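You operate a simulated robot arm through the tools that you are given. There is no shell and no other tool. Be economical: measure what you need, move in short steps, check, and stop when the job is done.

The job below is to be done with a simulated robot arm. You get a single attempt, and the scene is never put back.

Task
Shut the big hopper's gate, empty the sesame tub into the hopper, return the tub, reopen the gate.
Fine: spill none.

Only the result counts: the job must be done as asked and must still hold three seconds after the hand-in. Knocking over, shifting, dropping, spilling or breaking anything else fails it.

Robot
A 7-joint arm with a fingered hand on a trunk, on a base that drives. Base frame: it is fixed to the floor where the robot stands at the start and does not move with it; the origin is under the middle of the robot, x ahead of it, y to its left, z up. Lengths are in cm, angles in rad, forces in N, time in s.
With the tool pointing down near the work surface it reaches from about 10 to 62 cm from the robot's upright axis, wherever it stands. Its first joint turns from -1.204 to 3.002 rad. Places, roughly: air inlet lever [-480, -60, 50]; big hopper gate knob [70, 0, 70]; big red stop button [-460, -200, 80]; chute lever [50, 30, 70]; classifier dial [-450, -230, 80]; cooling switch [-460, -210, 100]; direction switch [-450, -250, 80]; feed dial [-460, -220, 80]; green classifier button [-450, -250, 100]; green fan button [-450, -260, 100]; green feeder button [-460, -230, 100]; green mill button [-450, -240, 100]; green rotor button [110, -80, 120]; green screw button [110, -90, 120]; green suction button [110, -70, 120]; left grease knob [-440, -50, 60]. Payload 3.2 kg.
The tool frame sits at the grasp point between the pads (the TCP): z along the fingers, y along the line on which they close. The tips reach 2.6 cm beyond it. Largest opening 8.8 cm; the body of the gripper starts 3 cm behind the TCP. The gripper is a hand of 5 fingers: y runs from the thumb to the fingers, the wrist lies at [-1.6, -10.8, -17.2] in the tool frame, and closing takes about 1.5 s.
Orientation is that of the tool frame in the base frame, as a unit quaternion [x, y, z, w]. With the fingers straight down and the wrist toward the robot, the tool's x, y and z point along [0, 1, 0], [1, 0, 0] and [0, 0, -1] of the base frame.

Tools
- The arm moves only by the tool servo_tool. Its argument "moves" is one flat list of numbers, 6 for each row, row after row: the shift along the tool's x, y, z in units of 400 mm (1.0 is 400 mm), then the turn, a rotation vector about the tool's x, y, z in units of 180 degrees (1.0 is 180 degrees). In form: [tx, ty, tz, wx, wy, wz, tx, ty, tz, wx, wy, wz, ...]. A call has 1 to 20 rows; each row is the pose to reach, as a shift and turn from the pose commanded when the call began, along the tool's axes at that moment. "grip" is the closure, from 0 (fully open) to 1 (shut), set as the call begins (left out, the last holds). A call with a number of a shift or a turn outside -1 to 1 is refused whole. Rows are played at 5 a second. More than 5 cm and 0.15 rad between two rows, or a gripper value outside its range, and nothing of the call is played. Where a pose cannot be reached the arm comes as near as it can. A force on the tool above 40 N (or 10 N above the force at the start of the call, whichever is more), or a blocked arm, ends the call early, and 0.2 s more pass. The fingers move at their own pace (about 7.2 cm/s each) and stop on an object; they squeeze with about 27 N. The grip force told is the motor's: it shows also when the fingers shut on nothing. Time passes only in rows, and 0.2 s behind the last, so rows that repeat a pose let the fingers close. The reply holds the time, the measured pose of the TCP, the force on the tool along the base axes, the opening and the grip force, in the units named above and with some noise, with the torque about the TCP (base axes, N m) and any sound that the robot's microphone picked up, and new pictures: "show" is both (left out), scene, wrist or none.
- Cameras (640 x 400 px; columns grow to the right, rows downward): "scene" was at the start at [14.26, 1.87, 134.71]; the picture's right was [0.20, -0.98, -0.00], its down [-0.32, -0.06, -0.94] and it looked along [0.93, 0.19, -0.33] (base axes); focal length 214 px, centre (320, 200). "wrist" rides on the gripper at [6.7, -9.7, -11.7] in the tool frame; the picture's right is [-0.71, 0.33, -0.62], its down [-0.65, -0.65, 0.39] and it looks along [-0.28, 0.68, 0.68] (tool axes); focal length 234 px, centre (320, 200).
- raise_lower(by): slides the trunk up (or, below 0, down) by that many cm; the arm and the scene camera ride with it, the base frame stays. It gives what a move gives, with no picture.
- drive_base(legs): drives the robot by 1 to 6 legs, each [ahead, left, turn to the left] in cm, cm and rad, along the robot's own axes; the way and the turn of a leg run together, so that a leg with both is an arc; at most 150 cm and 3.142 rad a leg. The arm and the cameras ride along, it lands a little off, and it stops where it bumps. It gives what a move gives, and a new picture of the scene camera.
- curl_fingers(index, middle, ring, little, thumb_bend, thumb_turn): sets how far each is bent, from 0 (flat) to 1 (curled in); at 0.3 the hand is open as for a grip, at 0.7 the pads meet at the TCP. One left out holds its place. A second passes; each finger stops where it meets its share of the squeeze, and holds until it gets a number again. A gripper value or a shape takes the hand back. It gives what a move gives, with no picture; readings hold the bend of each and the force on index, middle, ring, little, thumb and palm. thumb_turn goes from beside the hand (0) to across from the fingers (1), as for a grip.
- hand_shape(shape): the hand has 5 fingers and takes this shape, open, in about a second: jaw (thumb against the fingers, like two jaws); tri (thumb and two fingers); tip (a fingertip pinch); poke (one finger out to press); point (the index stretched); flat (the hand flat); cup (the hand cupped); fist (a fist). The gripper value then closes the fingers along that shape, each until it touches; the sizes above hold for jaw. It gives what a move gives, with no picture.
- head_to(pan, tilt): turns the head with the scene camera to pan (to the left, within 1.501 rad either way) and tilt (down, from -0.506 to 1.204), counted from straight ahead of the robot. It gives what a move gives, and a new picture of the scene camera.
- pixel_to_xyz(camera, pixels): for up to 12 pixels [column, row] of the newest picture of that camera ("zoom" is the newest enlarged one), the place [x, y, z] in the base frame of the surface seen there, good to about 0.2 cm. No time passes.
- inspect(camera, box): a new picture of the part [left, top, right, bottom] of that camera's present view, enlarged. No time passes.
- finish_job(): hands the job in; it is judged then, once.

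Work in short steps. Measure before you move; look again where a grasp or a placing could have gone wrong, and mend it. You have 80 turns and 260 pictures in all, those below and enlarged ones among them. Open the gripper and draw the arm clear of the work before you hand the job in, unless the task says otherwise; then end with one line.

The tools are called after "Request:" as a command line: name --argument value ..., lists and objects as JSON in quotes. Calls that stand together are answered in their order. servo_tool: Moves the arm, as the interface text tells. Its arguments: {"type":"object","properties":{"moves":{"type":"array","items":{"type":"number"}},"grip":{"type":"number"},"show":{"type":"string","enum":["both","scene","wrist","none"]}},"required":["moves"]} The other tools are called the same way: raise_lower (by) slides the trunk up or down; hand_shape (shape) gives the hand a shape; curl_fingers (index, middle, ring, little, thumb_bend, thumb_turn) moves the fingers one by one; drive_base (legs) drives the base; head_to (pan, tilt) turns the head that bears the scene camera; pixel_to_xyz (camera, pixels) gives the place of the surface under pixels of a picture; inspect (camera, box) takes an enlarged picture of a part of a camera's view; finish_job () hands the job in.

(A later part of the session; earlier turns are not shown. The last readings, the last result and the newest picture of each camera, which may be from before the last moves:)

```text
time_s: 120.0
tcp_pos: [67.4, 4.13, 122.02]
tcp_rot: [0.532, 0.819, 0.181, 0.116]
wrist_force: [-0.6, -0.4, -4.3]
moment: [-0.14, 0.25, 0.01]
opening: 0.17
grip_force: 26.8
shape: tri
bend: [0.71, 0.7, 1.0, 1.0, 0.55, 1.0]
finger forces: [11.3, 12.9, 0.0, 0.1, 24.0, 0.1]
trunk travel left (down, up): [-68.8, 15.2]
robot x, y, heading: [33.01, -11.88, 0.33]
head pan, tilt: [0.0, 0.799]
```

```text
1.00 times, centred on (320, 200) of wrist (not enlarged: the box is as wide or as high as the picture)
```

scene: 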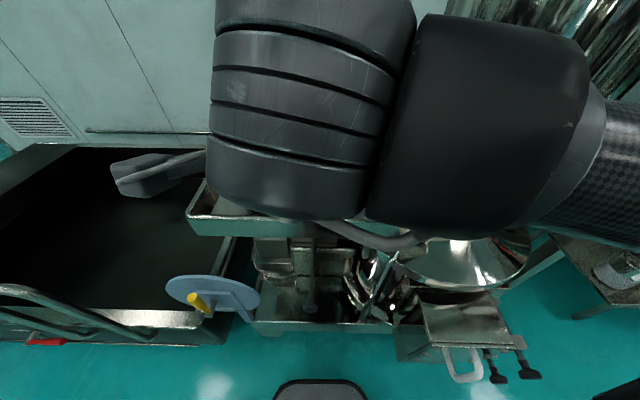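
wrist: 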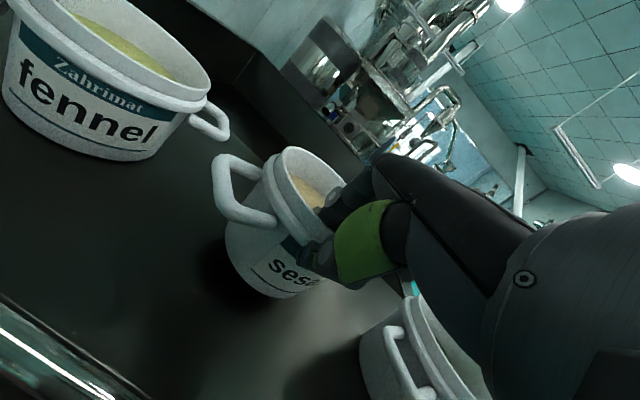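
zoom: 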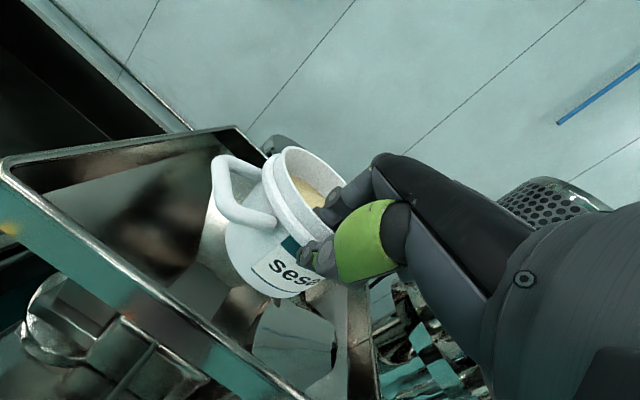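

Everything steady. I extend the hand 17 cm over the hopper, gently.

Request:
servo_tool --moves '[-0.003, 0.049, 0.023, 0, 0, 0, -0.007, 0.098, 0.046, 0, 0, 0, -0.01, 0.148, 0.069, 0, 0, 0, -0.014, 0.197, 0.092, 0, 0, 0, -0.017, 0.246, 0.115, 0, 0, 0, -0.02, 0.295, 0.138, 0, 0, 0, -0.024, 0.345, 0.161, 0, 0, 0, -0.0275, 0.394, 0.184, 0, 0, 0, -0.0275, 0.394, 0.184, 0, 0, 0]'

Request:
pixel_to_xyz --camera "wrist" --pixels '[[100, 200], [200, 300], [60, 150], [250, 280], [150, 150], [200, 200]]'

```text
time_s: 122.0
tcp_pos: [83.81, 10.13, 121.82]
tcp_rot: [0.533, 0.818, 0.182, 0.117]
wrist_force: [0.0, 0.2, -3.7]
moment: [-0.11, 0.22, 0.01]
opening: 0.18
grip_force: 26.8
shape: tri
bend: [0.71, 0.7, 1.0, 1.0, 0.56, 1.0]
finger forces: [11.7, 12.9, 0.1, 0.0, 24.6, 0.0]
trunk travel left (down, up): [-68.8, 15.2]
robot x, y, heading: [32.75, -11.99, 0.34]
head pan, tilt: [0.0, 0.799]
```

scene: 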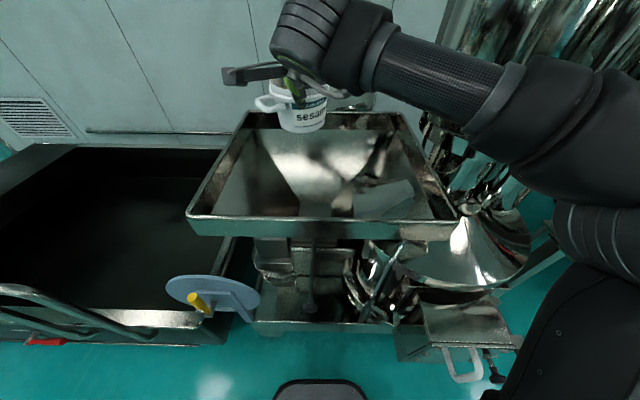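
wrist: 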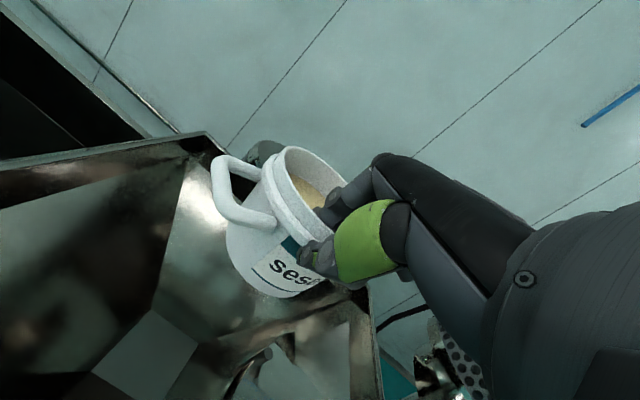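

```text
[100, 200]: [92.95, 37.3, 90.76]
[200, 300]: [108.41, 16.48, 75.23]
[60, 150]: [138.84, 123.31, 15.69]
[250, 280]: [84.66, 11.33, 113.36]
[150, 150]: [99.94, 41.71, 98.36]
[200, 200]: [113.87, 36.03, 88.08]
```

The tub hangs over the hopper. I look into the hopper's bottom to confirm the gate is shut.

Request:
inspect --camera "scene" --box '[260, 120, 440, 230]'

Request:
inspect --camera "wrist" --box '[80, 240, 380, 400]'

Request:
pixel_to_xyz --camera "scene" --pixels '[[335, 200], [350, 185], [310, 200], [380, 195], [310, 305], [325, 215], [188, 215], [460, 215], [250, 115], [400, 113]]'

```text
3.56 times, centred on (350, 175) of scene
```

zoom: 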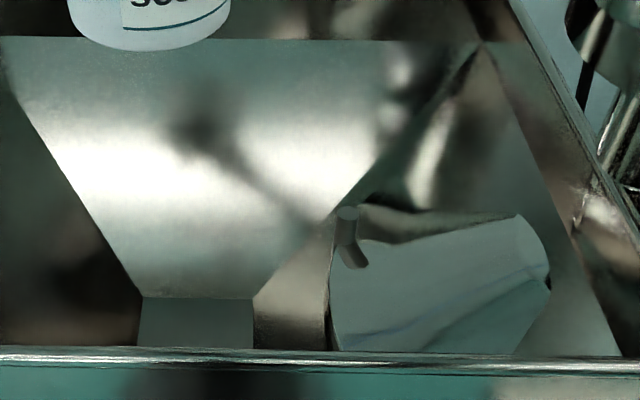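

```text
2.13 times, centred on (230, 320) of wrist
```

zoom: 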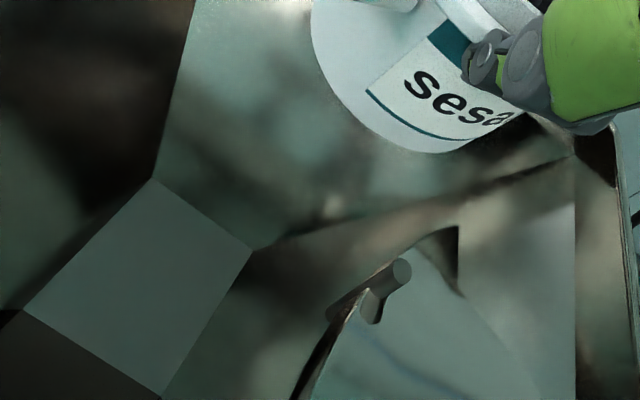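

```text
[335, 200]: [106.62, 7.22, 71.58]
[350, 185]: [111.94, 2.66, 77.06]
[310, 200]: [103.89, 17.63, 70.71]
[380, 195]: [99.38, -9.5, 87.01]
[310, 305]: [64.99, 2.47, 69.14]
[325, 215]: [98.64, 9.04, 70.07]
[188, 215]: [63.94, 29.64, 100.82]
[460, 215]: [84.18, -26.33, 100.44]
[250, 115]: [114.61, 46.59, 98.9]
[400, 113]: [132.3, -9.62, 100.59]
```

The bottom shows a flat plate at z≈70: the gate is shut. A scoop lies in the right half of the hopper (around (99,-9,87)); I measure its edge and shift the tub left so the stream misses it.

Request:
pixel_to_xyz --camera "scene" --pixels '[[357, 179], [355, 203], [356, 214], [405, 182], [413, 200], [358, 190]]'

Request:
servo_tool --moves '[0.05, 0.017, 0.008, 0, 0, 0, 0.1, 0.034, 0.016, 0, 0, 0, 0.15, 0.051, 0.024, 0, 0, 0, 0.2, 0.068, 0.032, 0, 0, 0, 0.2, 0.068, 0.032, 0, 0, 0]'

```text
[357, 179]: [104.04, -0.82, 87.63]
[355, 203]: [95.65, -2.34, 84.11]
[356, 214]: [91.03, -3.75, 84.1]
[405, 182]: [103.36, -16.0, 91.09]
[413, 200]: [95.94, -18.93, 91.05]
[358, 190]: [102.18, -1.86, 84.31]
```

```text
time_s: 123.2
tcp_pos: [83.42, 18.68, 121.77]
tcp_rot: [0.532, 0.819, 0.182, 0.115]
wrist_force: [-0.4, -1.1, -4.7]
moment: [-0.09, 0.26, 0.04]
opening: 0.17
grip_force: 27.0
shape: tri
bend: [0.71, 0.7, 1.0, 1.0, 0.56, 1.0]
finger forces: [11.7, 13.1, 0.0, 0.0, 24.5, 0.0]
trunk travel left (down, up): [-68.8, 15.2]
robot x, y, heading: [32.77, -12.07, 0.342]
head pan, tilt: [0.0, 0.799]
```

scene: 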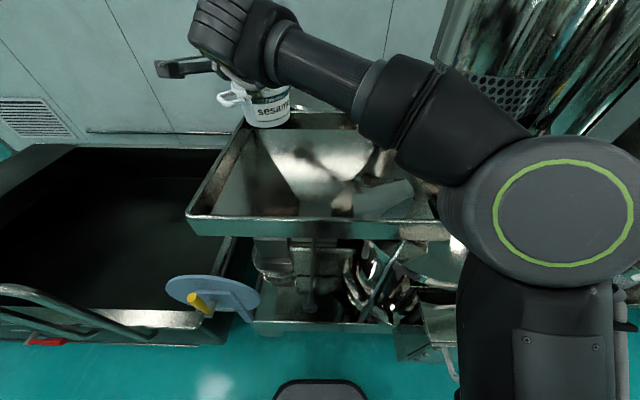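
wrist: 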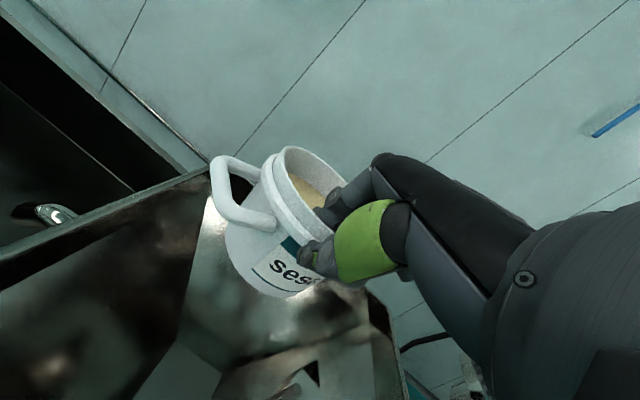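

Tub is at (88.7,21), well inside and left of the scoop. I begin rolling slowly, first 50°.

Request:
servo_tool --moves '[0, 0, 0, 0, 0.018, 0.0085, 0, 0, 0, 0, 0.036, 0.017, 0, 0, 0, 0, 0.054, 0.0254, 0, 0, 0, 0, 0.072, 0.0338, 0, 0, 0, 0, 0.09, 0.0423, 0, 0, 0, 0, 0.108, 0.0507, 0, 0, 0, 0, 0.126, 0.0592, 0, 0, 0, 0, 0.144, 0.0677, 0, 0, 0, 0, 0.162, 0.0761, 0, 0, 0, 0, 0.18, 0.0846, 0, 0, 0, 0, 0.198, 0.093, 0, 0, 0, 0, 0.216, 0.1015, 0, 0, 0, 0, 0.234, 0.11, 0, 0, 0, 0, 0.252, 0.1184]'

Request:
inspect --camera "scene" --box '[180, 40, 480, 240]'

```text
time_s: 126.2
tcp_pos: [83.35, 18.79, 121.84]
tcp_rot: [0.56, 0.69, 0.39, -0.242]
wrist_force: [0.4, -0.5, -5.3]
moment: [-0.14, 0.23, -0.01]
opening: 0.26
grip_force: 26.9
shape: tri
bend: [0.71, 0.7, 1.0, 1.0, 0.56, 1.0]
finger forces: [16.1, 10.5, 0.1, 0.0, 23.2, 0.1]
trunk travel left (down, up): [-68.8, 15.2]
robot x, y, heading: [32.55, -12.24, 0.343]
head pan, tilt: [0.0, 0.799]
```

scene: 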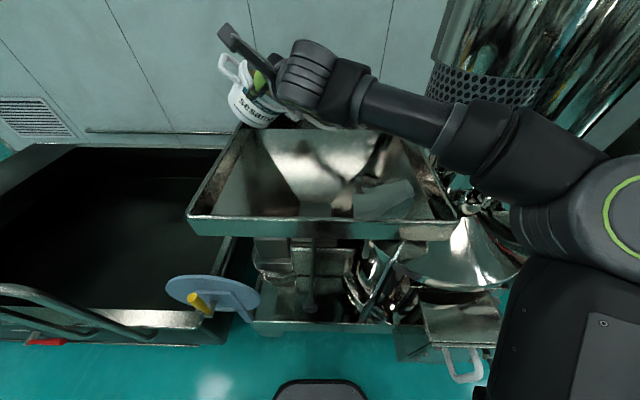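
wrist: 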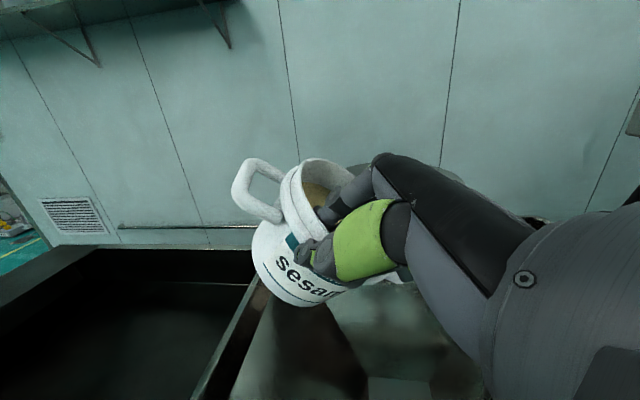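

```text
2.00 times, centred on (330, 140) of scene
```

zoom: 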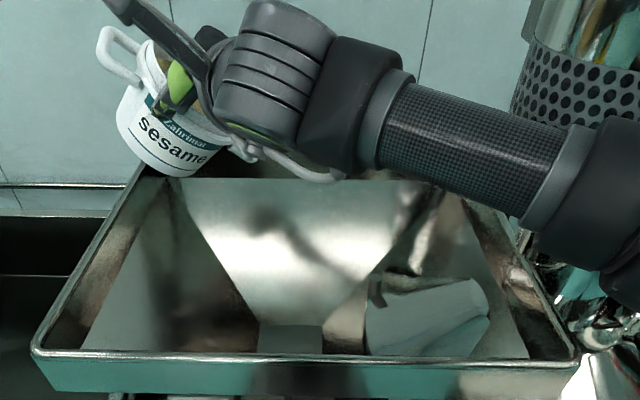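

No flow yet; arm is clear of the hopper. I continue the roll to about 105°.

Request:
servo_tool --moves '[0, 0, 0, 0, 0.018, 0.0085, 0, 0, 0, 0, 0.036, 0.017, 0, 0, 0, 0, 0.054, 0.0254, 0, 0, 0, 0, 0.072, 0.0338, 0, 0, 0, 0, 0.09, 0.0423, 0, 0, 0, 0, 0.108, 0.0507, 0, 0, 0, 0, 0.126, 0.0592, 0, 0, 0, 0, 0.144, 0.0677, 0, 0, 0, 0, 0.162, 0.0761, 0, 0, 0, 0, 0.18, 0.0846, 0, 0, 0, 0, 0.198, 0.093, 0, 0, 0, 0, 0.216, 0.1015, 0, 0, 0, 0, 0.234, 0.11, 0, 0, 0, 0, 0.252, 0.1184, 0, 0, 0, 0, 0.27, 0.1269]'

Request:
inspect --camera "scene" --box '[180, 40, 480, 240]'

```text
time_s: 129.4
tcp_pos: [83.21, 18.77, 121.88]
tcp_rot: [-0.472, -0.41, -0.529, 0.573]
wrist_force: [-0.5, -0.2, -1.4]
moment: [-0.11, 0.1, 0.01]
opening: 0.26
grip_force: 27.2
shape: tri
bend: [0.7, 0.7, 1.0, 1.0, 0.56, 1.0]
finger forces: [15.7, 12.4, 0.0, 0.2, 23.3, 0.0]
trunk travel left (down, up): [-68.8, 15.2]
robot x, y, heading: [32.73, -12.12, 0.338]
head pan, tilt: [0.0, 0.799]
```

scene: 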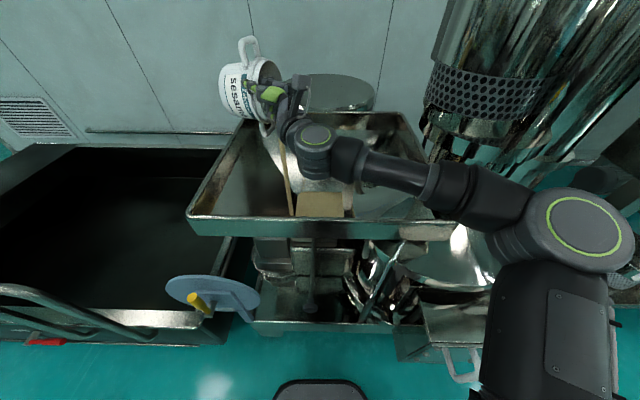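
wrist: 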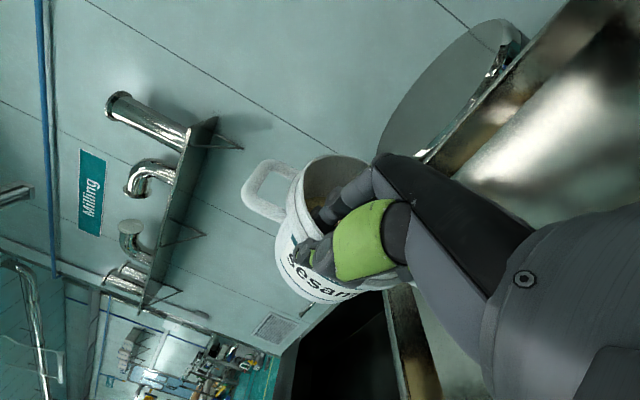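

```text
2.00 times, centred on (330, 140) of scene
```

zoom: 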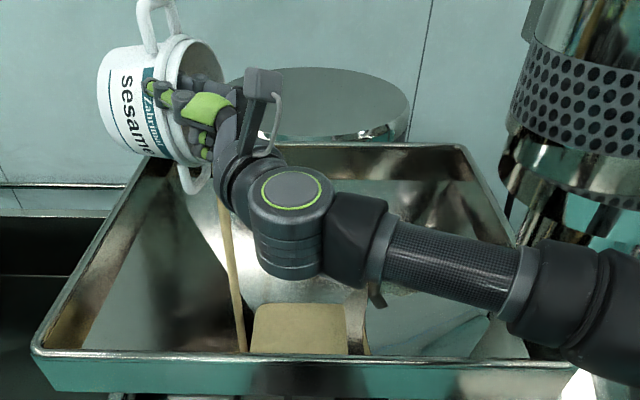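

Sesame streams into the hopper and pools over the shut gate. I continue to about 150° and hold to drain.

Request:
servo_tool --moves '[0, 0, 0, 0, 0.018, 0.0085, 0, 0, 0, 0, 0.036, 0.017, 0, 0, 0, 0, 0.054, 0.0254, 0, 0, 0, 0, 0.072, 0.0338, 0, 0, 0, 0, 0.09, 0.0423, 0, 0, 0, 0, 0.108, 0.0507, 0, 0, 0, 0, 0.126, 0.0592, 0, 0, 0, 0, 0.144, 0.0677, 0, 0, 0, 0, 0.162, 0.0761, 0, 0, 0, 0, 0.18, 0.0846, 0, 0, 0, 0, 0.198, 0.093, 0, 0, 0, 0, 0.216, 0.1015, 0, 0, 0, 0, 0.225, 0.1057, 0, 0, 0, 0, 0.225, 0.1057, 0, 0, 0, 0, 0.225, 0.1057, 0, 0, 0, 0, 0.225, 0.1057, 0, 0, 0, 0, 0.225, 0.1057, 0, 0, 0, 0, 0.225, 0.1057]'

Request:
inspect --camera "scene" --box '[180, 40, 480, 240]'

Request:
inspect --camera "wrist" --box '[220, 130, 440, 330]'

```text
time_s: 133.2
tcp_pos: [83.26, 18.87, 121.9]
tcp_rot: [-0.321, -0.105, -0.56, 0.756]
wrist_force: [0.5, 0.1, -0.8]
moment: [-0.06, 0.02, 0.0]
opening: 0.18
grip_force: 27.5
shape: tri
bend: [0.7, 0.7, 1.0, 1.0, 0.56, 1.0]
finger forces: [13.1, 13.9, 0.0, 0.2, 23.9, 0.0]
trunk travel left (down, up): [-68.8, 15.2]
robot x, y, heading: [32.92, -11.89, 0.341]
head pan, tilt: [0.0, 0.799]
```

scene: 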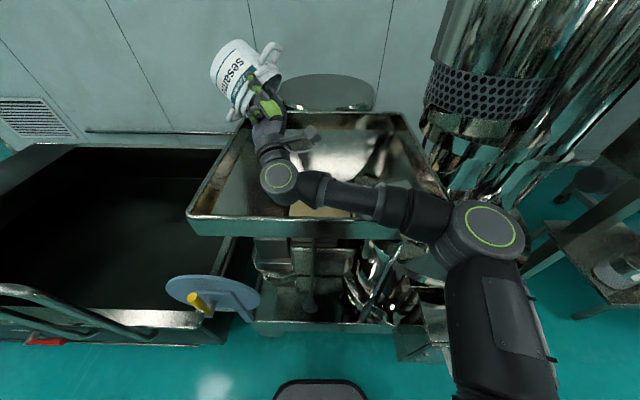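
wrist: 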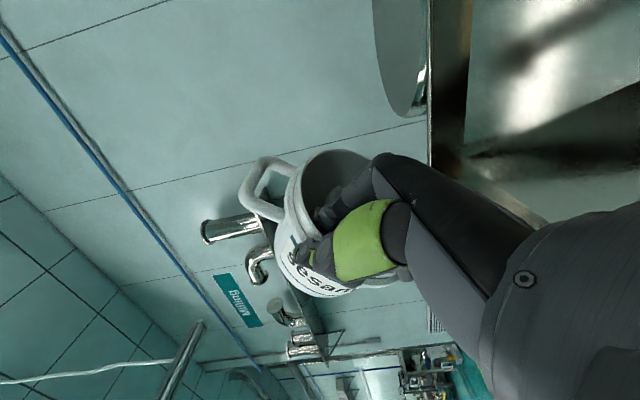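

```text
2.00 times, centred on (330, 140) of scene
```

zoom: 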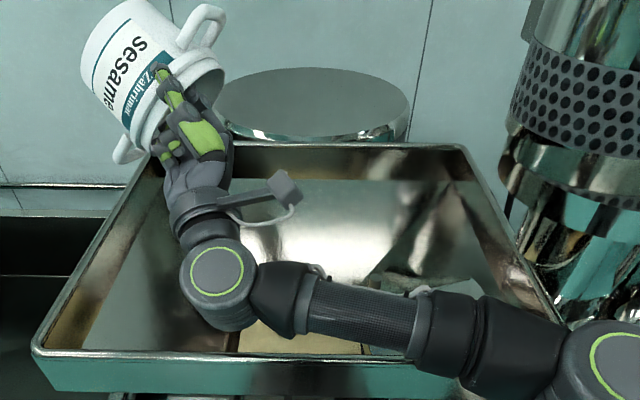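

```text
2.00 times, centred on (330, 230) of wrist
```

zoom: 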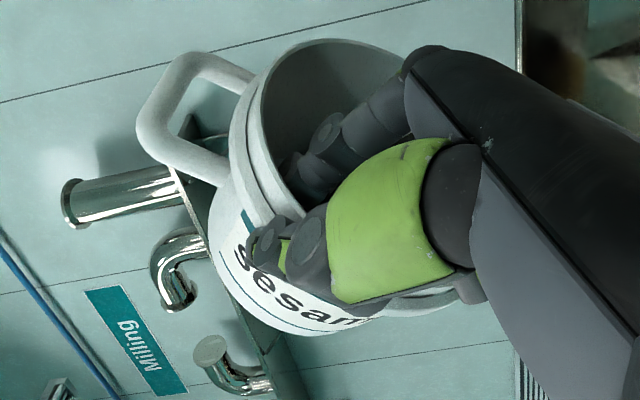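

The tub looks empty (0.8 N). I hold a second more, then roll back upright over the hopper.

Request:
servo_tool --moves '[0, 0, 0, 0, 0.01, 0.0047, 0, 0, 0, 0, 0, 0, 0, 0, 0, 0, 0.01, 0.0047, 0, 0, 0, 0, 0, 0, 0, 0, 0, 0, 0.01, 0.0047, 0, 0, 0, 0, 0, 0, 0, 0, 0, 0, 0, 0]' --show "none"

Request:
servo_tool --moves '[0, 0, 0, 0, -0.0374, -0.0176, 0, 0, 0, 0, -0.0747, -0.0351, 0, 0, 0, 0, -0.1121, -0.0527, 0, 0, 0, 0, -0.1494, -0.0702, 0, 0, 0, 0, -0.1868, -0.0878, 0, 0, 0, 0, -0.2241, -0.1053, 0, 0, 0, 0, -0.2615, -0.1229, 0, 0, 0, 0, -0.2988, -0.1404, 0, 0, 0, 0, -0.3362, -0.158, 0, 0, 0, 0, -0.3735, -0.1755, 0, 0, 0, 0, -0.4109, -0.1931, 0, 0, 0, 0, -0.4482, -0.2106, 0, 0, 0, 0, -0.4856, -0.2282, 0, 0, 0, 0, -0.5229, -0.2457, 0, 0, 0, 0, -0.5603, -0.2633, 0, 0, 0, 0, -0.5976, -0.2808, 0, 0, 0, 0, -0.635, -0.2984, 0, 0, 0, 0, -0.6723, -0.3159, 0, 0, 0, 0, -0.7097, -0.3335, 0, 0, 0, 0, -0.747, -0.351]'

Request:
inspect --camera "scene" --box '[180, 40, 480, 240]'

Request:
inspect --camera "wrist" --box '[220, 130, 440, 330]'

```text
time_s: 134.8
tcp_pos: [83.3, 18.75, 121.9]
tcp_rot: [-0.321, -0.106, -0.56, 0.756]
wrist_force: [0.0, -0.4, -0.2]
moment: [-0.04, 0.05, 0.0]
opening: 0.2
grip_force: 26.8
shape: tri
bend: [0.7, 0.7, 1.0, 1.0, 0.56, 1.0]
finger forces: [13.2, 14.0, 0.0, 0.2, 24.0, 0.1]
trunk travel left (down, up): [-68.8, 15.2]
robot x, y, heading: [32.45, -11.89, 0.343]
head pan, tilt: [0.0, 0.799]
```

```text
time_s: 139.0
tcp_pos: [83.41, 18.27, 122.8]
tcp_rot: [0.534, 0.816, 0.191, 0.11]
wrist_force: [0.4, -0.7, -1.6]
moment: [-0.03, 0.05, -0.02]
opening: 0.16
grip_force: 26.8
shape: tri
bend: [0.7, 0.7, 1.0, 1.0, 0.57, 0.99]
finger forces: [12.4, 12.7, 0.1, 0.0, 24.1, 0.0]
trunk travel left (down, up): [-68.8, 15.2]
robot x, y, heading: [32.99, -12.25, 0.338]
head pan, tilt: [0.0, 0.799]
```

scene: 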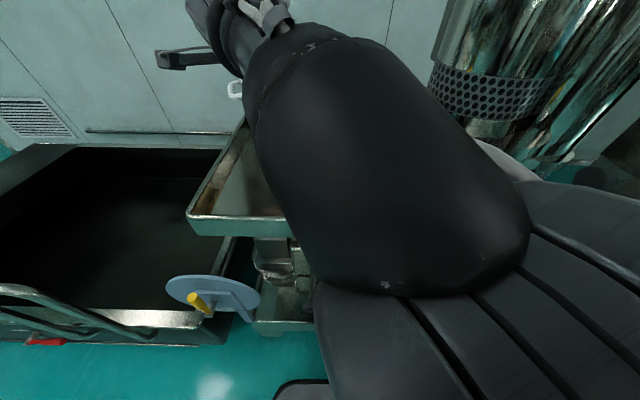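
wrist: 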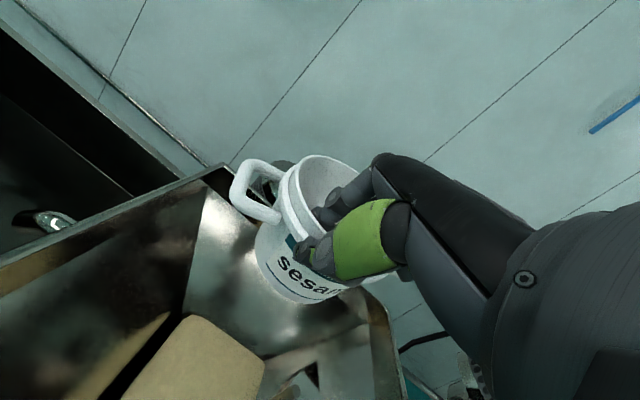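

```text
2.00 times, centred on (330, 140) of scene
```

zoom: 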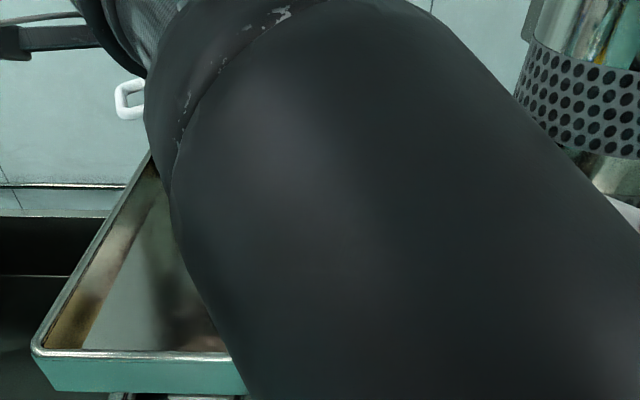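

```text
2.00 times, centred on (330, 230) of wrist
```

zoom: 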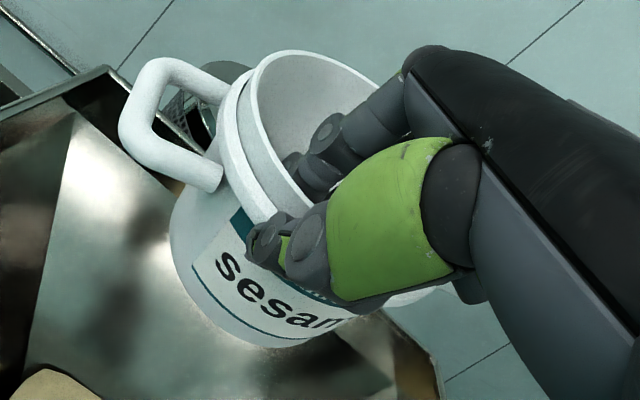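

The tub is upright and visibly empty; the sesame lies in the hopper. The arm chose a different elbow posture, so I let it settle and draw the hand back.

Request:
servo_tool --moves '[0, 0, 0, 0, 0, 0, 0, 0, 0, 0, 0, 0, 0, -0.05, -0.023, 0, 0, 0, 0, -0.1, -0.047, 0, 0, 0, 0, -0.15, -0.07, 0, 0, 0, 0, -0.2, -0.093, 0, 0, 0, 0, -0.25, -0.117, 0, 0, 0, 0, -0.3, -0.14, 0, 0, 0, 0, -0.35, -0.163, 0, 0, 0, 0, -0.4, -0.187, 0, 0, 0, 0, -0.4, -0.187, 0, 0, 0]'

```text
time_s: 141.4
tcp_pos: [67.01, 11.6, 121.92]
tcp_rot: [0.532, 0.819, 0.182, 0.116]
wrist_force: [0.0, -0.1, -0.9]
moment: [-0.01, 0.1, -0.04]
opening: 0.14
grip_force: 27.2
shape: tri
bend: [0.7, 0.7, 1.0, 1.0, 0.82, 0.99]
finger forces: [12.5, 12.7, 0.1, 0.0, 24.6, 0.0]
trunk travel left (down, up): [-68.8, 15.2]
robot x, y, heading: [33.15, -11.85, 0.34]
head pan, tilt: [0.0, 0.799]
```

scene: 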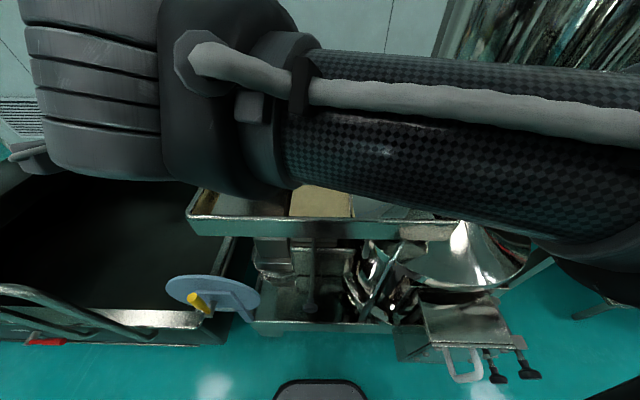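
wrist: 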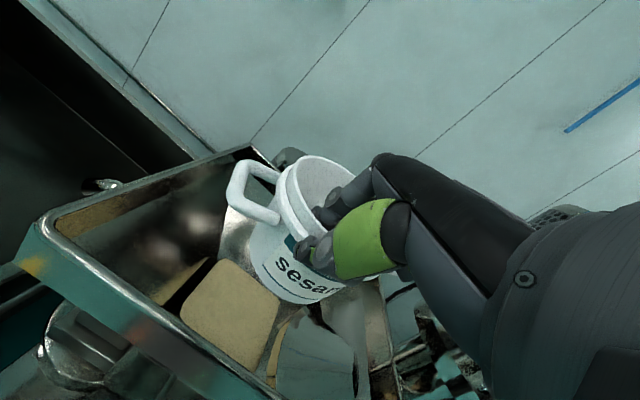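

Elbow is back in normal posture. I check the grip since the thumb bend changed.

Request:
inspect --camera "wrist" --box '[220, 130, 440, 330]'

Request:
inspect --camera "wrist" --box '[0, 160, 400, 400]'

```text
2.00 times, centred on (330, 230) of wrist
```

zoom: 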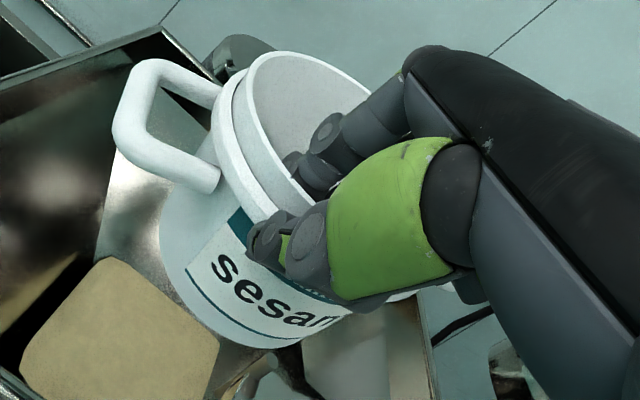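

```text
1.60 times, centred on (200, 280) of wrist
```

zoom: 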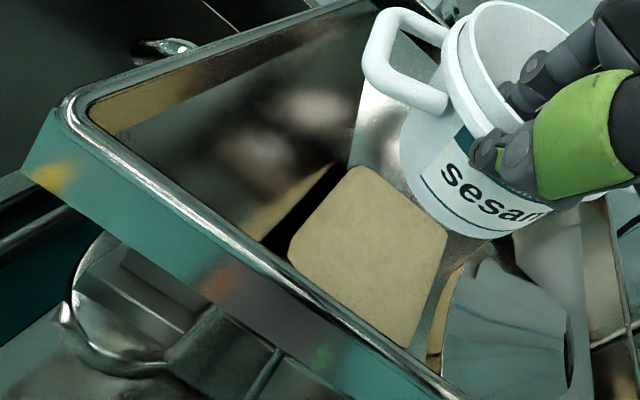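

Sesame sits in a neat pool in the hopper. The tub seems to have pivoted a little in the grip; I measure rim points to get its tilt.

Request:
inspect --camera "wrist" --box '[220, 140, 400, 310]'

```text
2.35 times, centred on (310, 225) of wrist
```

zoom: 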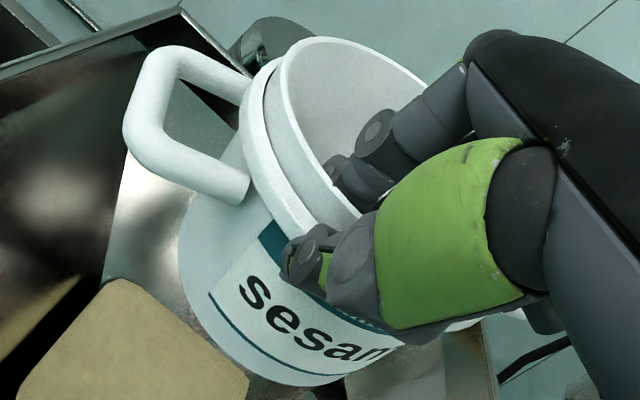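

Request:
pixel_to_xyz --camera "zoom" --pixels '[[283, 75], [300, 44], [330, 38], [370, 46], [400, 62], [284, 115], [300, 160], [330, 200], [350, 215], [137, 110], [150, 150], [185, 175]]'

```text
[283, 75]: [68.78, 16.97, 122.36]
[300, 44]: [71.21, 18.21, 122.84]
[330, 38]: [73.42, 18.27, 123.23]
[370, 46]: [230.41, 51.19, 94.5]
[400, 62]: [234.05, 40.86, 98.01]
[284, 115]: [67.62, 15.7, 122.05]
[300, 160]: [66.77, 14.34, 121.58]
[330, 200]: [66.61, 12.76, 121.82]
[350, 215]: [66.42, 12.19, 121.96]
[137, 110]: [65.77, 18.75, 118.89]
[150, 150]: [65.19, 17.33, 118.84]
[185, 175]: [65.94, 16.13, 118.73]
```

The tub's far side sits ~10° high in the grip; I'll correct that at the ledge. I now drive back the same way to the tank end.

Request:
drive_base --legs '[[-30, 0, 0], [12, 136, 0], [13, 136, 0], [0, 0, -0.77], [0, 0, -0.77], [0, 75, 0]]'

Request:
head_to --pan 0.1 --tilt 1.0

```text
time_s: 164.1
tcp_pos: [27.8, 237.81, 121.75]
tcp_rot: [0.954, 0.21, 0.048, 0.21]
wrist_force: [0.2, 0.8, -1.5]
moment: [0.08, 0.0, 0.02]
opening: 0.15
grip_force: 26.8
shape: tri
bend: [0.7, 0.7, 1.0, 1.0, 0.82, 0.99]
finger forces: [12.4, 12.6, 0.0, 0.0, 24.3, 0.0]
trunk travel left (down, up): [-68.8, 15.2]
robot x, y, heading: [3.58, 271.53, -1.207]
head pan, tilt: [0.0, 0.799]
```

scene: 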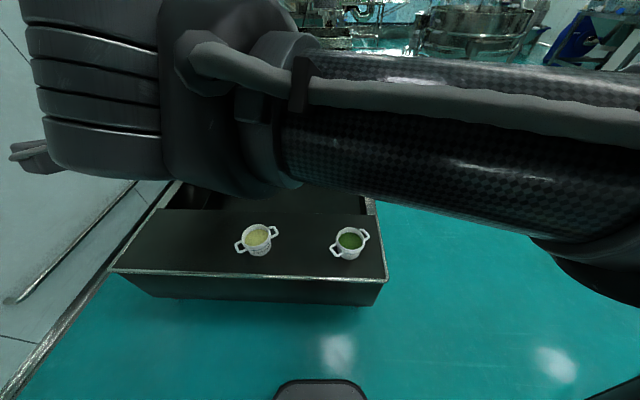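

```text
time_s: 164.8
tcp_pos: [27.8, 237.82, 121.86]
tcp_rot: [0.953, 0.21, 0.048, 0.211]
wrist_force: [-0.3, -0.3, -1.0]
moment: [0.07, 0.01, 0.0]
opening: 0.15
grip_force: 26.8
shape: tri
bend: [0.7, 0.7, 1.0, 1.0, 0.82, 0.99]
finger forces: [12.4, 12.7, 0.1, 0.1, 24.3, 0.0]
trunk travel left (down, up): [-68.8, 15.2]
robot x, y, heading: [3.66, 271.91, -1.22]
head pan, tilt: [0.099, 1.0]
```

scene: 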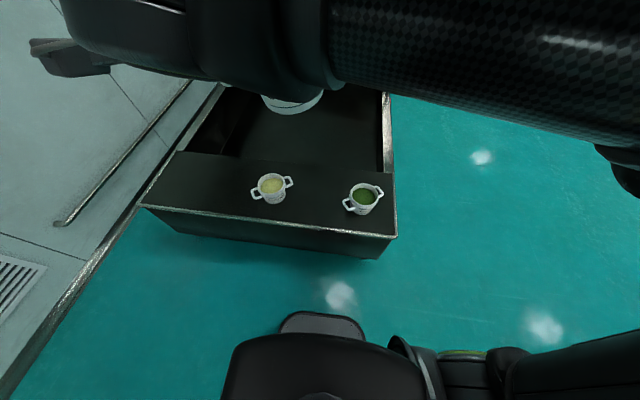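

Both other tubs stand untouched. I drive 20 cm ahead, and level the tub by pitching the hand 10°.

Request:
drive_base --legs '[[20, -3.4, 0]]'

Request:
servo_tool --moves '[0, 0, 0, 0.02, 0, 0, 0, 0, 0, 0.04, 0, 0, 0, 0, 0, 0.056, 0, 0, 0, 0, 0, 0.056, 0, 0]'

Request:
inspect --camera "wrist" --box '[220, 140, 400, 310]'

```text
time_s: 166.4
tcp_pos: [31.51, 217.48, 121.83]
tcp_rot: [0.954, 0.209, 0.048, 0.212]
wrist_force: [-0.2, -0.2, -1.5]
moment: [0.07, -0.03, 0.0]
opening: 0.14
grip_force: 26.6
shape: tri
bend: [0.7, 0.7, 1.0, 1.0, 0.82, 0.99]
finger forces: [12.5, 12.5, 0.0, 0.1, 24.3, 0.0]
trunk travel left (down, up): [-68.8, 15.2]
robot x, y, heading: [7.79, 251.43, -1.217]
head pan, tilt: [0.099, 1.0]
```

scene: 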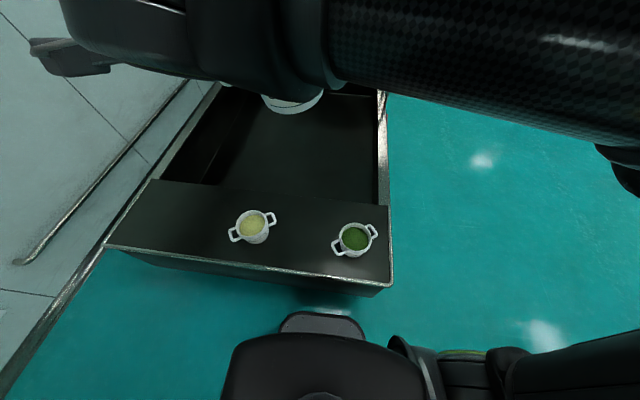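

```text
time_s: 167.4
tcp_pos: [31.44, 217.66, 121.78]
tcp_rot: [0.969, 0.211, 0.029, 0.127]
wrist_force: [1.8, 0.3, -1.1]
moment: [0.09, 0.04, -0.01]
opening: 0.11
grip_force: 27.1
shape: tri
bend: [0.7, 0.7, 1.0, 1.0, 0.82, 0.99]
finger forces: [12.5, 12.7, 0.1, 0.0, 24.2, 0.0]
trunk travel left (down, up): [-68.8, 15.2]
robot x, y, heading: [7.66, 251.56, -1.218]
head pan, tilt: [0.099, 1.0]
```

scene: 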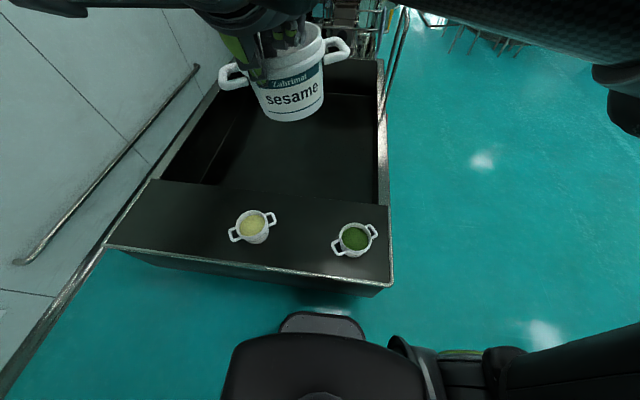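
wrist: 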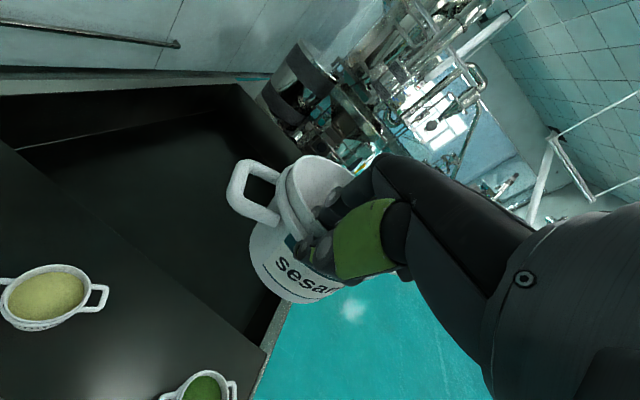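

```text
2.35 times, centred on (310, 225) of wrist
```

zoom: 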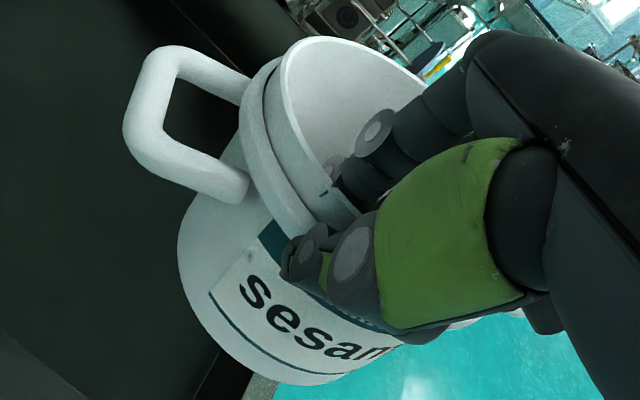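

Now the tub is seen well by the head camera at (288,75). I measure its tilt from handles, rim and bottom edge.

Request:
inspect --camera "scene" --box '[210, 10, 370, 130]'

Request:
pixel_to_xyz --camera "wrist" --pixels '[[291, 175], [298, 163], [310, 157], [292, 190], [298, 205], [236, 185], [242, 205], [255, 217]]'

```text
3.33 times, centred on (290, 70) of scene
```

zoom: 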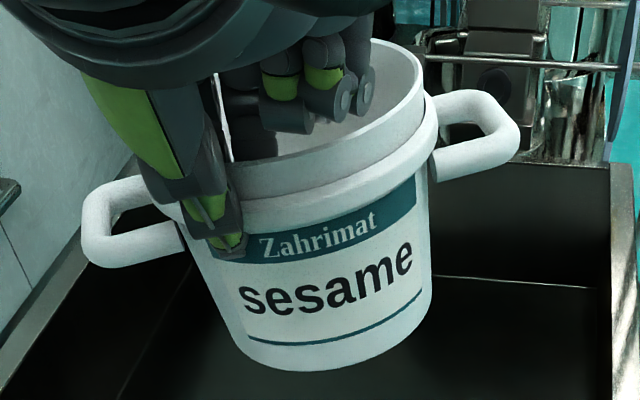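

```text
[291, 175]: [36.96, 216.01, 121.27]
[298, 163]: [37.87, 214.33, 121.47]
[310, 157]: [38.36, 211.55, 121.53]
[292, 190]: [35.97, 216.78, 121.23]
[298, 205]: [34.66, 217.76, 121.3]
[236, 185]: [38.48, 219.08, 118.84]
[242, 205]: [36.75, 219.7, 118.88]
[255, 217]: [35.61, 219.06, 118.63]
```

Request:
pixel_to_xyz --camera "zoom" --pixels '[[95, 225], [110, 195], [505, 130], [480, 100], [250, 358], [320, 370], [400, 340], [425, 300], [400, 55], [424, 90], [380, 138], [250, 165]]'

```text
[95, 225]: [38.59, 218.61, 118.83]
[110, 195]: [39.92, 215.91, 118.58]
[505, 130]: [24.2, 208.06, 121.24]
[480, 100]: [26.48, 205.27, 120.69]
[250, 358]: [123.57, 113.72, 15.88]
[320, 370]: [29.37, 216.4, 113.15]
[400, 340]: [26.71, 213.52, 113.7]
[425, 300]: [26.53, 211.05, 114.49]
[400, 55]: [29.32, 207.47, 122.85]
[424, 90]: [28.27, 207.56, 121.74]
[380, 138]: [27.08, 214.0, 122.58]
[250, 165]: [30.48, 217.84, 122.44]
```

Handles show the right side ~8° high. I roll the hand +8.3° about its forward axis (and 1.5° pitch) to level the tub, then re-measure.

Request:
servo_tool --moves '[0, 0, 0, 0.004, 0.0223, 0.006, 0, 0, 0, 0.008, 0.0445, 0.0119, 0, 0, 0, 0.008, 0.0445, 0.0119]' --show "scene"

Request:
inspect --camera "scene" --box '[210, 10, 370, 130]'

Request:
pixel_to_xyz --camera "zoom" --pixels '[[95, 225], [110, 205], [505, 130], [510, 145], [320, 370], [400, 340], [400, 55], [424, 90], [380, 138], [250, 165], [250, 350], [350, 360]]'

```text
time_s: 168.2
tcp_pos: [31.55, 217.52, 121.87]
tcp_rot: [0.97, 0.201, 0.096, 0.098]
wrist_force: [-0.3, 0.4, -0.5]
moment: [0.06, 0.0, 0.01]
opening: 0.13
grip_force: 26.7
shape: tri
bend: [0.7, 0.7, 1.0, 1.0, 0.82, 0.99]
finger forces: [12.7, 12.7, 0.0, 0.0, 24.3, 0.0]
trunk travel left (down, up): [-68.8, 15.2]
robot x, y, heading: [7.66, 251.42, -1.217]
head pan, tilt: [0.099, 1.0]
```

scene: 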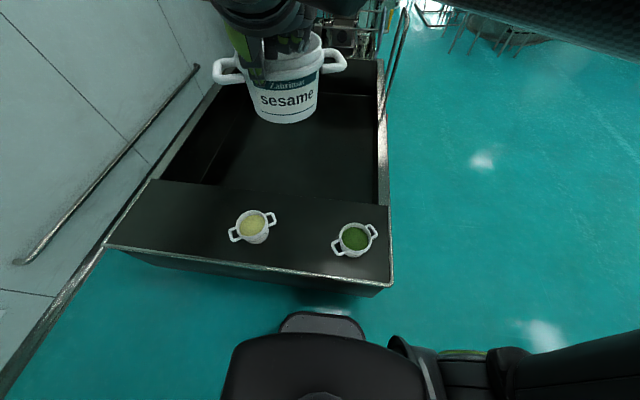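

```text
3.33 times, centred on (290, 70) of scene
```

zoom: 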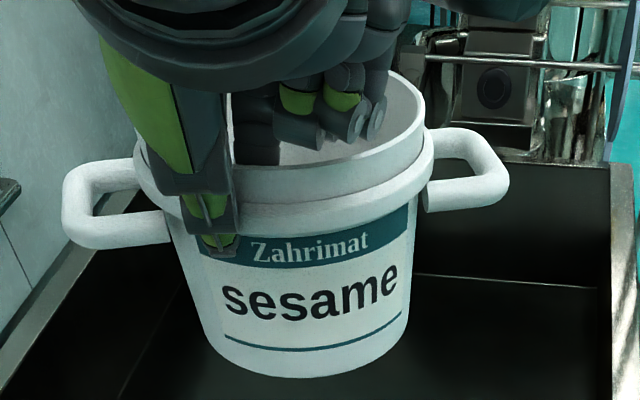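

```text
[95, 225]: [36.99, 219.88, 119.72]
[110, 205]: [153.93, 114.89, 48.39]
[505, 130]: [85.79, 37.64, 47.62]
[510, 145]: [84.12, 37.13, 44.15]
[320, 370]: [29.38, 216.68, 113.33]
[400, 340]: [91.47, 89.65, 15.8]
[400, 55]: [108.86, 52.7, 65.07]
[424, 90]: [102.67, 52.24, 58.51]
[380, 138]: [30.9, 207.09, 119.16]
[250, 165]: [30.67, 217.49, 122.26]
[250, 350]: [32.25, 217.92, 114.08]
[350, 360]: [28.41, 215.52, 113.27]
```

Request:
pixel_to_xyz --camera "zoom" --pixels '[[70, 215], [75, 185], [110, 238], [495, 185], [490, 155], [460, 200], [423, 112], [410, 85], [390, 150], [330, 185], [280, 195], [395, 335]]'

```text
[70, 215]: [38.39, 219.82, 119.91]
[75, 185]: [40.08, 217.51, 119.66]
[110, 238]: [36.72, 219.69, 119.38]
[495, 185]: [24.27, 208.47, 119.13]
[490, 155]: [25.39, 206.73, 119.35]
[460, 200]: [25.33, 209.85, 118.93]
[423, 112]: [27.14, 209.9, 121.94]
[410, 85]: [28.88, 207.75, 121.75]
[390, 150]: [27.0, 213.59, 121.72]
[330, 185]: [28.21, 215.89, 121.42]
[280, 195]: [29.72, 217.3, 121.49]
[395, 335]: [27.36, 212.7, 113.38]
```

Tub is level to ~2°, but it is yawed ~14° relative to how it stood. I yaw the hand +14.5° (with the small level trims) and measure again.

Request:
servo_tool --moves '[0, 0, 0, 0.011, 0.005, -0.04, 0, 0, 0, 0.0218, 0.0107, -0.0795, 0, 0, 0, 0.0218, 0.0107, -0.0795]' --show "scene"

Request:
inspect --camera "scene" --box '[210, 10, 370, 130]'

```text
time_s: 169.0
tcp_pos: [31.45, 217.55, 121.82]
tcp_rot: [0.938, 0.327, 0.093, 0.073]
wrist_force: [0.3, -0.6, -0.9]
moment: [0.03, -0.02, 0.02]
opening: 0.14
grip_force: 26.9
shape: tri
bend: [0.7, 0.7, 1.0, 1.0, 0.82, 0.99]
finger forces: [12.7, 12.7, 0.0, 0.0, 24.4, 0.0]
trunk travel left (down, up): [-68.8, 15.2]
robot x, y, heading: [7.99, 251.71, -1.217]
head pan, tilt: [0.099, 1.0]
```

scene: 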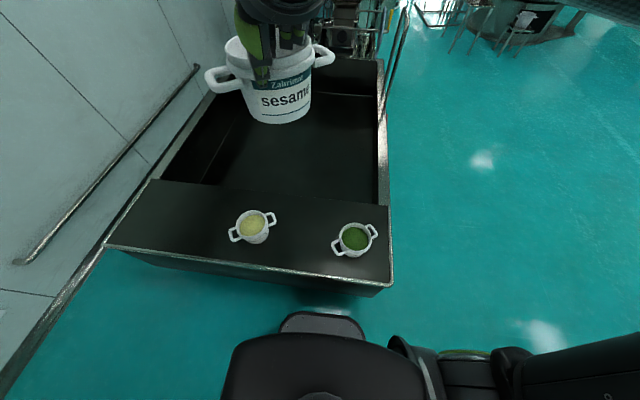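

```text
3.33 times, centred on (290, 70) of scene
```

zoom: 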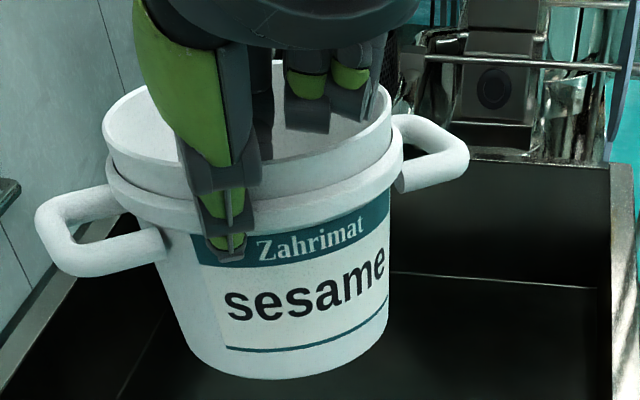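

Request:
pixel_to_xyz --camera "zoom" --pixels '[[107, 130], [125, 100], [150, 92], [391, 120], [385, 95], [350, 150], [290, 165], [140, 165], [45, 215], [65, 262], [460, 155], [440, 180]]'

Request:
pixel_to_xyz --camera "zoom" --pixels '[[200, 360], [250, 374], [300, 374], [350, 355], [385, 325], [180, 330]]'

Request:
pixel_to_xyz --camera "scene" --pixels '[[251, 222], [353, 237], [272, 219], [234, 236], [373, 232], [337, 250]]'

```text
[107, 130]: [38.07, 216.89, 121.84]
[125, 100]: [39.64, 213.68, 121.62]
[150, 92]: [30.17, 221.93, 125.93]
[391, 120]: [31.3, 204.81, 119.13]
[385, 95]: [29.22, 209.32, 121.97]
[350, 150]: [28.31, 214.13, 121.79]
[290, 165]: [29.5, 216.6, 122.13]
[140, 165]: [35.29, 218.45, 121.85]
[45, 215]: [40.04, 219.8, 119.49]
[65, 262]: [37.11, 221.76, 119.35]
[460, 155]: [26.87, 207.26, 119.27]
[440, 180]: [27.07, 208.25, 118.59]
```

```text
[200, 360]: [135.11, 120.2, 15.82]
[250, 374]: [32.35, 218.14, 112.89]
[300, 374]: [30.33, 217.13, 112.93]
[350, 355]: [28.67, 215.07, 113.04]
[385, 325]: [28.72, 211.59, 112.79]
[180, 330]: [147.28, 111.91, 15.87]
```

```text
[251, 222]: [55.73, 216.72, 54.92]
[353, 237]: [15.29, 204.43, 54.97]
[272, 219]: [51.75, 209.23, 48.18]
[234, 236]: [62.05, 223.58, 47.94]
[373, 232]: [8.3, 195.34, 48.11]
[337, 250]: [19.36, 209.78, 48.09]
```

Rim is level (121.6–122.1) with centre ≈(33.95,212.8); target (34.4,211.5), drop 64.2 cm. I shift (0.4,-1.3) and lower the trunk 60 cm.

Request:
servo_tool --moves '[-0.006, 0.0158, 0.0025, 0, 0, 0, -0.0121, 0.0317, 0.0049, 0, 0, 0, -0.0121, 0.0317, 0.0049, 0, 0, 0]' --show "none"

Request:
raise_lower --by -38

Request:
raise_lower --by -19

Request:
servo_tool --moves '[0, 0, 0, 0, 0, 0]'

```text
time_s: 169.8
tcp_pos: [31.85, 216.28, 121.87]
tcp_rot: [0.938, 0.326, 0.092, 0.073]
wrist_force: [1.3, -0.6, -1.2]
moment: [0.08, 0.01, -0.01]
opening: 0.11
grip_force: 27.2
shape: tri
bend: [0.7, 0.7, 1.0, 1.0, 0.82, 0.99]
finger forces: [12.7, 12.7, 0.0, 0.0, 24.5, 0.1]
trunk travel left (down, up): [-68.8, 15.2]
robot x, y, heading: [7.42, 251.47, -1.218]
head pan, tilt: [0.099, 1.0]
```

```text
time_s: 173.5
tcp_pos: [31.98, 216.2, 83.72]
tcp_rot: [0.938, 0.326, 0.092, 0.073]
wrist_force: [0.1, 0.1, -1.0]
moment: [0.02, 0.0, 0.01]
opening: 0.1
grip_force: 27.5
shape: tri
bend: [0.7, 0.7, 1.0, 1.0, 0.82, 0.99]
finger forces: [12.7, 12.8, 0.1, 0.0, 24.4, 0.1]
trunk travel left (down, up): [-30.8, 53.2]
robot x, y, heading: [7.61, 251.37, -1.22]
head pan, tilt: [0.099, 1.0]
```

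```text
time_s: 175.6
tcp_pos: [31.91, 216.26, 64.76]
tcp_rot: [0.938, 0.326, 0.093, 0.073]
wrist_force: [0.9, 0.3, -1.4]
moment: [0.07, 0.04, 0.01]
opening: 0.12
grip_force: 27.2
shape: tri
bend: [0.7, 0.7, 1.0, 1.0, 0.82, 0.99]
finger forces: [12.7, 12.7, 0.0, 0.1, 24.3, 0.0]
trunk travel left (down, up): [-11.8, 72.2]
robot x, y, heading: [8.18, 251.34, -1.216]
head pan, tilt: [0.099, 1.0]
```

```text
time_s: 176.0
tcp_pos: [31.83, 216.18, 64.72]
tcp_rot: [0.938, 0.325, 0.092, 0.074]
wrist_force: [0.6, -0.4, -1.4]
moment: [0.04, 0.05, 0.07]
opening: 0.14
grip_force: 27.0
shape: tri
bend: [0.7, 0.7, 1.0, 1.0, 0.82, 0.99]
finger forces: [12.7, 12.7, 0.0, 0.0, 24.4, 0.0]
trunk travel left (down, up): [-11.8, 72.2]
robot x, y, heading: [7.6, 251.38, -1.216]
head pan, tilt: [0.099, 1.0]
```

scene: 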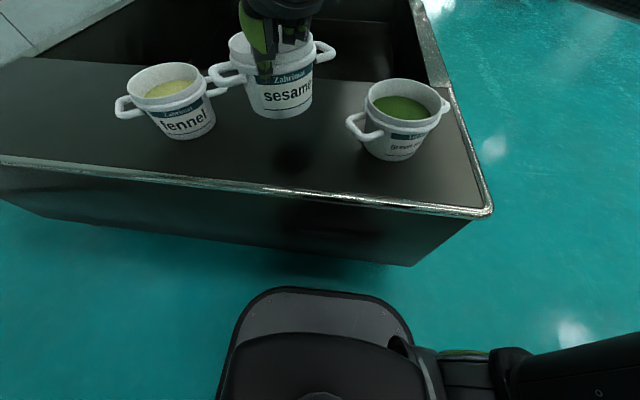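
wrist: 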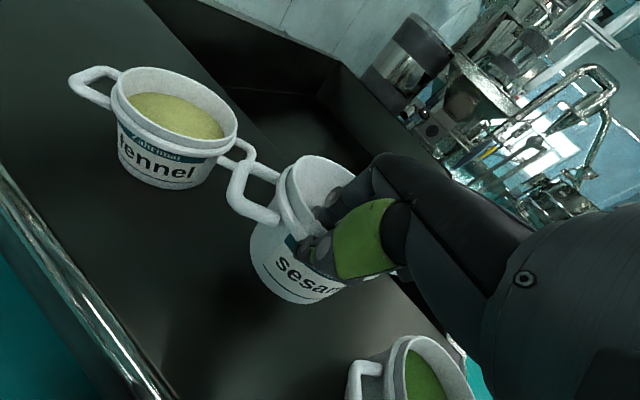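

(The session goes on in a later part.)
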